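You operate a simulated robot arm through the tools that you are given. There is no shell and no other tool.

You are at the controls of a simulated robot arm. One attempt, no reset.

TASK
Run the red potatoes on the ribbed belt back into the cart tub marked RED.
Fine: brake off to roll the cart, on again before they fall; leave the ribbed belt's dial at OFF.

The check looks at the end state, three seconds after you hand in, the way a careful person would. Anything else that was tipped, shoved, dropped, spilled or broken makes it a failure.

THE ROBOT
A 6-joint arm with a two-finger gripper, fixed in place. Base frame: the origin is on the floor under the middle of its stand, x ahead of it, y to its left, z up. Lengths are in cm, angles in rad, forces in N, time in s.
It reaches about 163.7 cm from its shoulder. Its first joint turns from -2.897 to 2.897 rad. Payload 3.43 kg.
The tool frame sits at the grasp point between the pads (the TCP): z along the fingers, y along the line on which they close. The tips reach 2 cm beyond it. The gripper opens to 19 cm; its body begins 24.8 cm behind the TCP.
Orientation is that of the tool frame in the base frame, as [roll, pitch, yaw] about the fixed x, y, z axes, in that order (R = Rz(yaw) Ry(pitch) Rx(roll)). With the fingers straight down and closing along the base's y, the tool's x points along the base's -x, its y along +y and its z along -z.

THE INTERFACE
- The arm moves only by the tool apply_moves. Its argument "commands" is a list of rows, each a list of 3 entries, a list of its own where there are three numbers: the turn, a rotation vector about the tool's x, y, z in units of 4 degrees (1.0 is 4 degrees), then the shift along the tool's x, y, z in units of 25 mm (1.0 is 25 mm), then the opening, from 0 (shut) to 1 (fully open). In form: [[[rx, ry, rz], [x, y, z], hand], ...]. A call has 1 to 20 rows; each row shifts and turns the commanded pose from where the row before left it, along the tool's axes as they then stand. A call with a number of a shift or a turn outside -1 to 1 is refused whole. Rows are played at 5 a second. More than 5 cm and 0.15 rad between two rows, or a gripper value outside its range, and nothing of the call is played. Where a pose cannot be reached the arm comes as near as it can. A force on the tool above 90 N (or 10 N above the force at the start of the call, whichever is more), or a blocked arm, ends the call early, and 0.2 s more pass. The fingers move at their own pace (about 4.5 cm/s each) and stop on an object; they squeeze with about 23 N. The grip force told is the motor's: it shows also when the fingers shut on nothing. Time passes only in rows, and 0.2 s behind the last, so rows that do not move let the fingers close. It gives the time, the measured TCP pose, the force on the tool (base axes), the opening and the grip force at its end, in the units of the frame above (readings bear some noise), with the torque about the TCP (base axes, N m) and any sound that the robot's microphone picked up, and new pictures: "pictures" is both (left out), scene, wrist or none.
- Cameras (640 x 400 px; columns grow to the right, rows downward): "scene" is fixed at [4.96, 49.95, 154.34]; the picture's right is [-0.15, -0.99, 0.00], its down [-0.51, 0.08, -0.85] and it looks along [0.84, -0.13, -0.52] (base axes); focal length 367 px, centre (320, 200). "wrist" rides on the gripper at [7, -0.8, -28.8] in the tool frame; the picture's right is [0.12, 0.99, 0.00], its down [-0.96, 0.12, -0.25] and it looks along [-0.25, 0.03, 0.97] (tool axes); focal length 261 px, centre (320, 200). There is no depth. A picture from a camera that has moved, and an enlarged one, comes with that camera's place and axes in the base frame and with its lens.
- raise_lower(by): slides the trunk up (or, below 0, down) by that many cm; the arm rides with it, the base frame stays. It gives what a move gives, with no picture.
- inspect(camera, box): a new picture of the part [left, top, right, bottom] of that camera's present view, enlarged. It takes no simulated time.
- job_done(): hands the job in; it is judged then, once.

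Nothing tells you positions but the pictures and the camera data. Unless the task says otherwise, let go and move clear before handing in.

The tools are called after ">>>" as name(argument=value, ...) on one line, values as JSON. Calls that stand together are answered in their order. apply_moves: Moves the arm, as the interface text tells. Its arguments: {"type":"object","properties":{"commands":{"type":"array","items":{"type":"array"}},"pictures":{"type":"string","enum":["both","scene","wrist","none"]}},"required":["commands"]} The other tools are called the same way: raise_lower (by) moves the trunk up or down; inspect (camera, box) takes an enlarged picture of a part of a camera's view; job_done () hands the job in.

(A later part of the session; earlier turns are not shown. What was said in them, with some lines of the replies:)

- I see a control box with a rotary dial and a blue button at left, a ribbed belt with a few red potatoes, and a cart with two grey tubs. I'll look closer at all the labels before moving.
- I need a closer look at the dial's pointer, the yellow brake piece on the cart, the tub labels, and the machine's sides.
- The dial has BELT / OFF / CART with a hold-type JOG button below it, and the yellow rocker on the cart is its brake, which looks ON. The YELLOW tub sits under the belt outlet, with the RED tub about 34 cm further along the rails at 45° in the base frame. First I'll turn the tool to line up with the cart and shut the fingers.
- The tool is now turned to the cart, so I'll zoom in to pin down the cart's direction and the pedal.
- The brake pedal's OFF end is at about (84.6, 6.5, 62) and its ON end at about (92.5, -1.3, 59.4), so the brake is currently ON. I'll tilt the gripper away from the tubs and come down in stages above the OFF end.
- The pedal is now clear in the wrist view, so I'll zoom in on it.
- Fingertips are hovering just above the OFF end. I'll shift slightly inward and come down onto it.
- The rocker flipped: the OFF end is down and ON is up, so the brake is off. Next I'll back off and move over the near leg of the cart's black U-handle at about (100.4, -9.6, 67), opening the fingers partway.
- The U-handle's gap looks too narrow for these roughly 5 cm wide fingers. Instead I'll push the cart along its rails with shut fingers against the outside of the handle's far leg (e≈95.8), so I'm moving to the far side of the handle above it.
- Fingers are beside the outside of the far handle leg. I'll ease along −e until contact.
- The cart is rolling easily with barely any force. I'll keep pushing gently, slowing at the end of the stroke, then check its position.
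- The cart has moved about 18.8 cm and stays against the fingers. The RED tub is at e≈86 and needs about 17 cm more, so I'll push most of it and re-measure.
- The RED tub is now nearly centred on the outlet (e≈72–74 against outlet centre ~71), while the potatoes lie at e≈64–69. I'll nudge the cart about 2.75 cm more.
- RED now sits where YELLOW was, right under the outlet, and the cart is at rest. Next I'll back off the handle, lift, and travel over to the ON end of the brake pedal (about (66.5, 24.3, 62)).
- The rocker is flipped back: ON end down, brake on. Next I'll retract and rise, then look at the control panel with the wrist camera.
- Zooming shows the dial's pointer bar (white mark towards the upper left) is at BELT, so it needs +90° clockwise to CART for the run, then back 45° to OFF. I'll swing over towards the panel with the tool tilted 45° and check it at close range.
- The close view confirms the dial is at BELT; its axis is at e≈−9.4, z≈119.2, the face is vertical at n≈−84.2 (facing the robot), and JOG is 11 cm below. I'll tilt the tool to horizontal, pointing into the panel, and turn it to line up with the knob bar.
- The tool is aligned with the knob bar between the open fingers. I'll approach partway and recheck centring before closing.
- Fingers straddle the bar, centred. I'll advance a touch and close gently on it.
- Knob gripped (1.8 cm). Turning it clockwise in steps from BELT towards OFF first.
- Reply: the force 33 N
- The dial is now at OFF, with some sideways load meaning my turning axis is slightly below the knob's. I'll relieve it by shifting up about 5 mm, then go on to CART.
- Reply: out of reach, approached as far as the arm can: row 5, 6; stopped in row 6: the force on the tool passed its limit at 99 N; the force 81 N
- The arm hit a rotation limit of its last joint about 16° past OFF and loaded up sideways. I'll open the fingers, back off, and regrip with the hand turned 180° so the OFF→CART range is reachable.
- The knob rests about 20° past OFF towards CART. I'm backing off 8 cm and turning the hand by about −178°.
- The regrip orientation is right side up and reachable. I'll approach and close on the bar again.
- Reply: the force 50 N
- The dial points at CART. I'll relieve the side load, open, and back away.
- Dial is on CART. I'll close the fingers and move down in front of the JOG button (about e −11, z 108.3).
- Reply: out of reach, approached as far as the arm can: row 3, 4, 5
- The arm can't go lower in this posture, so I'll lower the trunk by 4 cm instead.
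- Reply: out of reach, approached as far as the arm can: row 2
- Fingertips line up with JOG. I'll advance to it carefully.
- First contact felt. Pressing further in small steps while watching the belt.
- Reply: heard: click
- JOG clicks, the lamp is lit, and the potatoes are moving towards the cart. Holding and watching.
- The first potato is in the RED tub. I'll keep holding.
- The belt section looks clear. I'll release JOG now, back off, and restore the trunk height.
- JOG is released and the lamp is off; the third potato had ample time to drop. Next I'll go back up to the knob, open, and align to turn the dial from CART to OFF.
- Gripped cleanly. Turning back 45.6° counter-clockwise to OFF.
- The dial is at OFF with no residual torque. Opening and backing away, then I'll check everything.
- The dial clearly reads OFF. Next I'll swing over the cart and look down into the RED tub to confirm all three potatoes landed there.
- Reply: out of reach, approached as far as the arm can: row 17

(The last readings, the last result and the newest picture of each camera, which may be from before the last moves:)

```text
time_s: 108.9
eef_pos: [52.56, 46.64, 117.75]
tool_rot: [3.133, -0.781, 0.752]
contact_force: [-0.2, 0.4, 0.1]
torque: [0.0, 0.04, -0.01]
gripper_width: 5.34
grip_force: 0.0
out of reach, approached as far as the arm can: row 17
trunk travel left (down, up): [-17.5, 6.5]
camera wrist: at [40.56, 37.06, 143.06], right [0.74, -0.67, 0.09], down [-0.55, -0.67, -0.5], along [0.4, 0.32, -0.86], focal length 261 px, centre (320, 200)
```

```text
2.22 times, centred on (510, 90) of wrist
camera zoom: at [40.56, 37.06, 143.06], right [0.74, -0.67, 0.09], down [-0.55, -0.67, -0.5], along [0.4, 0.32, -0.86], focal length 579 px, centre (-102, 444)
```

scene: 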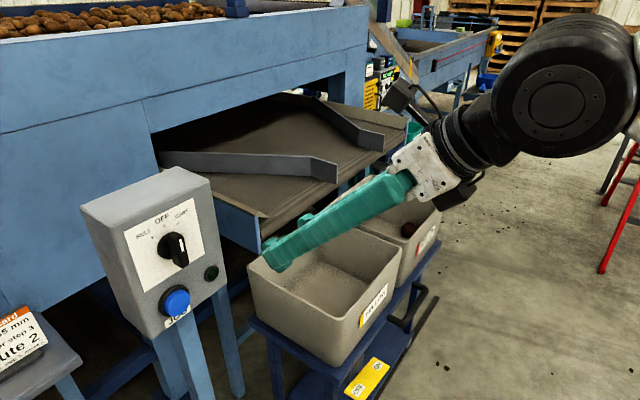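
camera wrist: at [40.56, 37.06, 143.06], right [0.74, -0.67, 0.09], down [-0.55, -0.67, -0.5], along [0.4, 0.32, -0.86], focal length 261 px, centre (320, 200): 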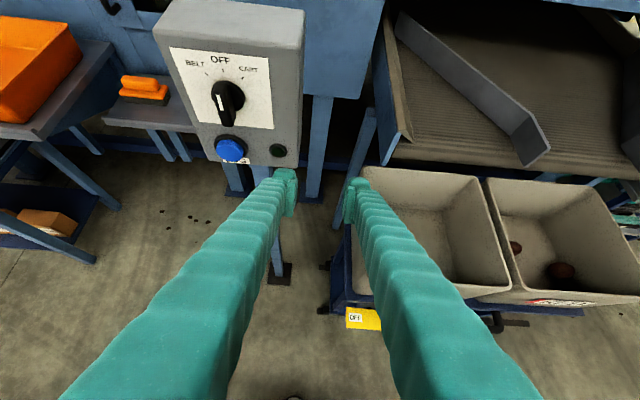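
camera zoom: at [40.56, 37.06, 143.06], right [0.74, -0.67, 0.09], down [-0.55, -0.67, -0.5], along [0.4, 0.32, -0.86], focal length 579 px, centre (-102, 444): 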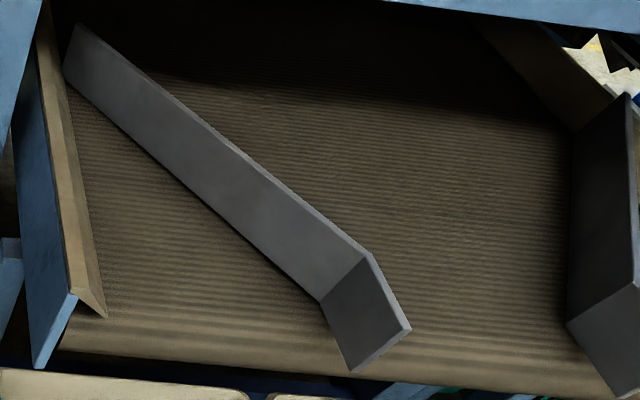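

All three red potatoes are in the RED tub and the belt is empty. Last check of the brake pedal and surroundings.

>>> inspect(camera="scene", box=[320, 330, 420, 400])

>>> inspect(camera="scene", box=[220, 150, 480, 400])

>>> inspect(camera="wrist", box=[300, 280, 560, 400])

```text
5.71 times, centred on (370, 365) of scene
camera zoom: at [4.96, 49.95, 154.34], right [-0.15, -0.99, 0.0], down [-0.51, 0.08, -0.85], along [0.84, -0.13, -0.52], focal length 2095 px, centre (34, -743)
```

zoom: 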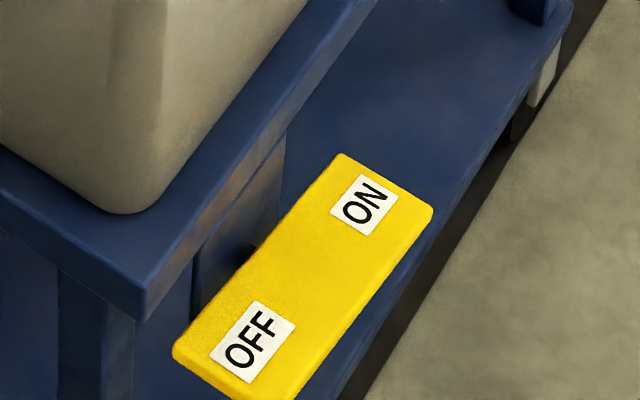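

```text
1.60 times, centred on (350, 275) of scene
camera zoom: at [4.96, 49.95, 154.34], right [-0.15, -0.99, 0.0], down [-0.51, 0.08, -0.85], along [0.84, -0.13, -0.52], focal length 586 px, centre (272, 80)
```

zoom: 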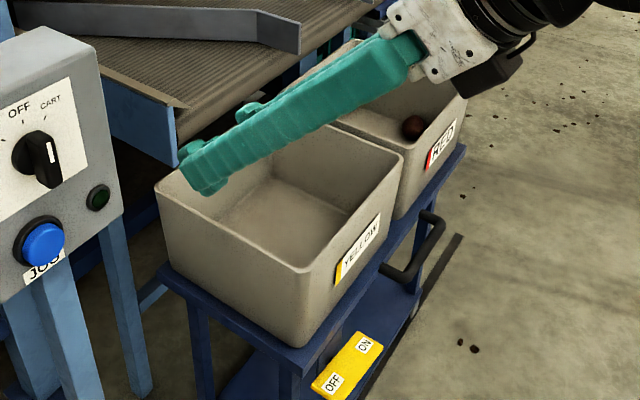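

```text
2.46 times, centred on (430, 340) of wrist
camera zoom: at [40.56, 37.06, 143.06], right [0.74, -0.67, 0.09], down [-0.55, -0.67, -0.5], along [0.4, 0.32, -0.86], focal length 642 px, centre (49, -145)
```

zoom: 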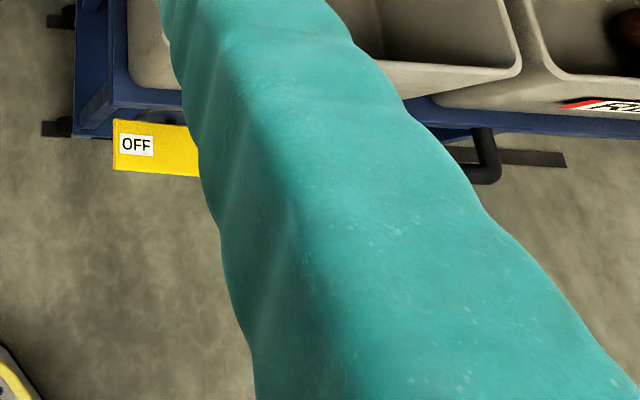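

Brake is ON, dial OFF, JOG released, belt empty, potatoes in RED. I'll move the arm a bit further clear before handing in.

>>> apply_moves(commands=[[[0, 0, 0], [0, 0, -0.8], 0.28], [[0, 0, 0], [0, 0, -0.8], 0.28], [[0, 0, 0], [0, 0, -0.8], 0.28], [[0, 0, 0], [0, 0, 0], 0.28], [[0, 0, 0], [0, 0, 0], 0.28]])

```text
time_s: 110.1
eef_pos: [49.12, 44.11, 121.8]
tool_rot: [3.135, -0.783, 0.754]
contact_force: [-0.1, -0.5, -0.5]
torque: [0.0, -0.01, 0.0]
gripper_width: 5.33
grip_force: 0.0
out of reach, approached as far as the arm can: row 1
trunk travel left (down, up): [-17.5, 6.5]
camera wrist: at [37.34, 34.44, 147.24], right [0.74, -0.67, 0.09], down [-0.55, -0.67, -0.5], along [0.39, 0.32, -0.86], focal length 261 px, centre (320, 200)
```

scene: 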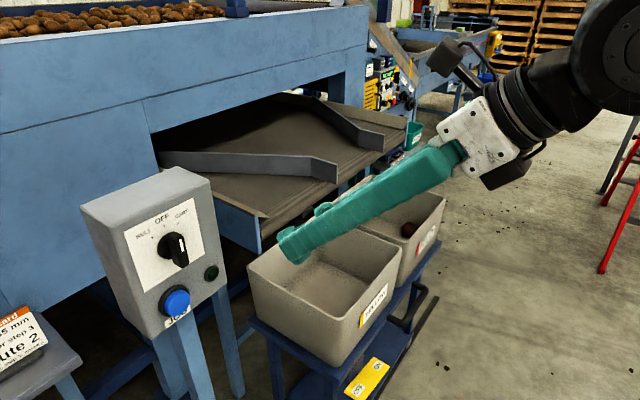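
wrist: 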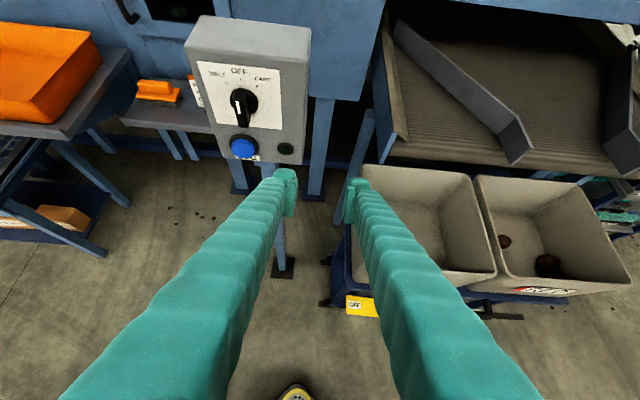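

The arm is clear of everything: potatoes in the RED tub, brake on, dial at OFF, belt stopped. Handing in.

>>> job_done()

```text
The job is handed in.
```

The three red potatoes from the ribbed belt are in the RED tub, and I have handed the job in. A look down from the wrist camera showed all three in the tub and no potatoes left on the belt.

- **Cart:** I pressed the brake to OFF and rolled the cart about 36 cm so the RED tub sat under the belt outlet. The brake was back ON before the belt ran, and it is still ON.
- **Dial:** It started at BELT. I turned it to CART, held JOG until the potatoes dropped, then set it to OFF, where it is now. The belt is stopped.
- **One hitch:** On the first turn towards CART, the arm reached a joint limit and the force on the tool passed its limit, at 99 N. The move stopped itself with the knob between OFF and CART. I let go, regripped from the other side and finished the turn. I saw no damage to the knob or panel afterwards.

I saw nothing tipped, spilled or shoved. The gripper is open and clear of the cart and panel.
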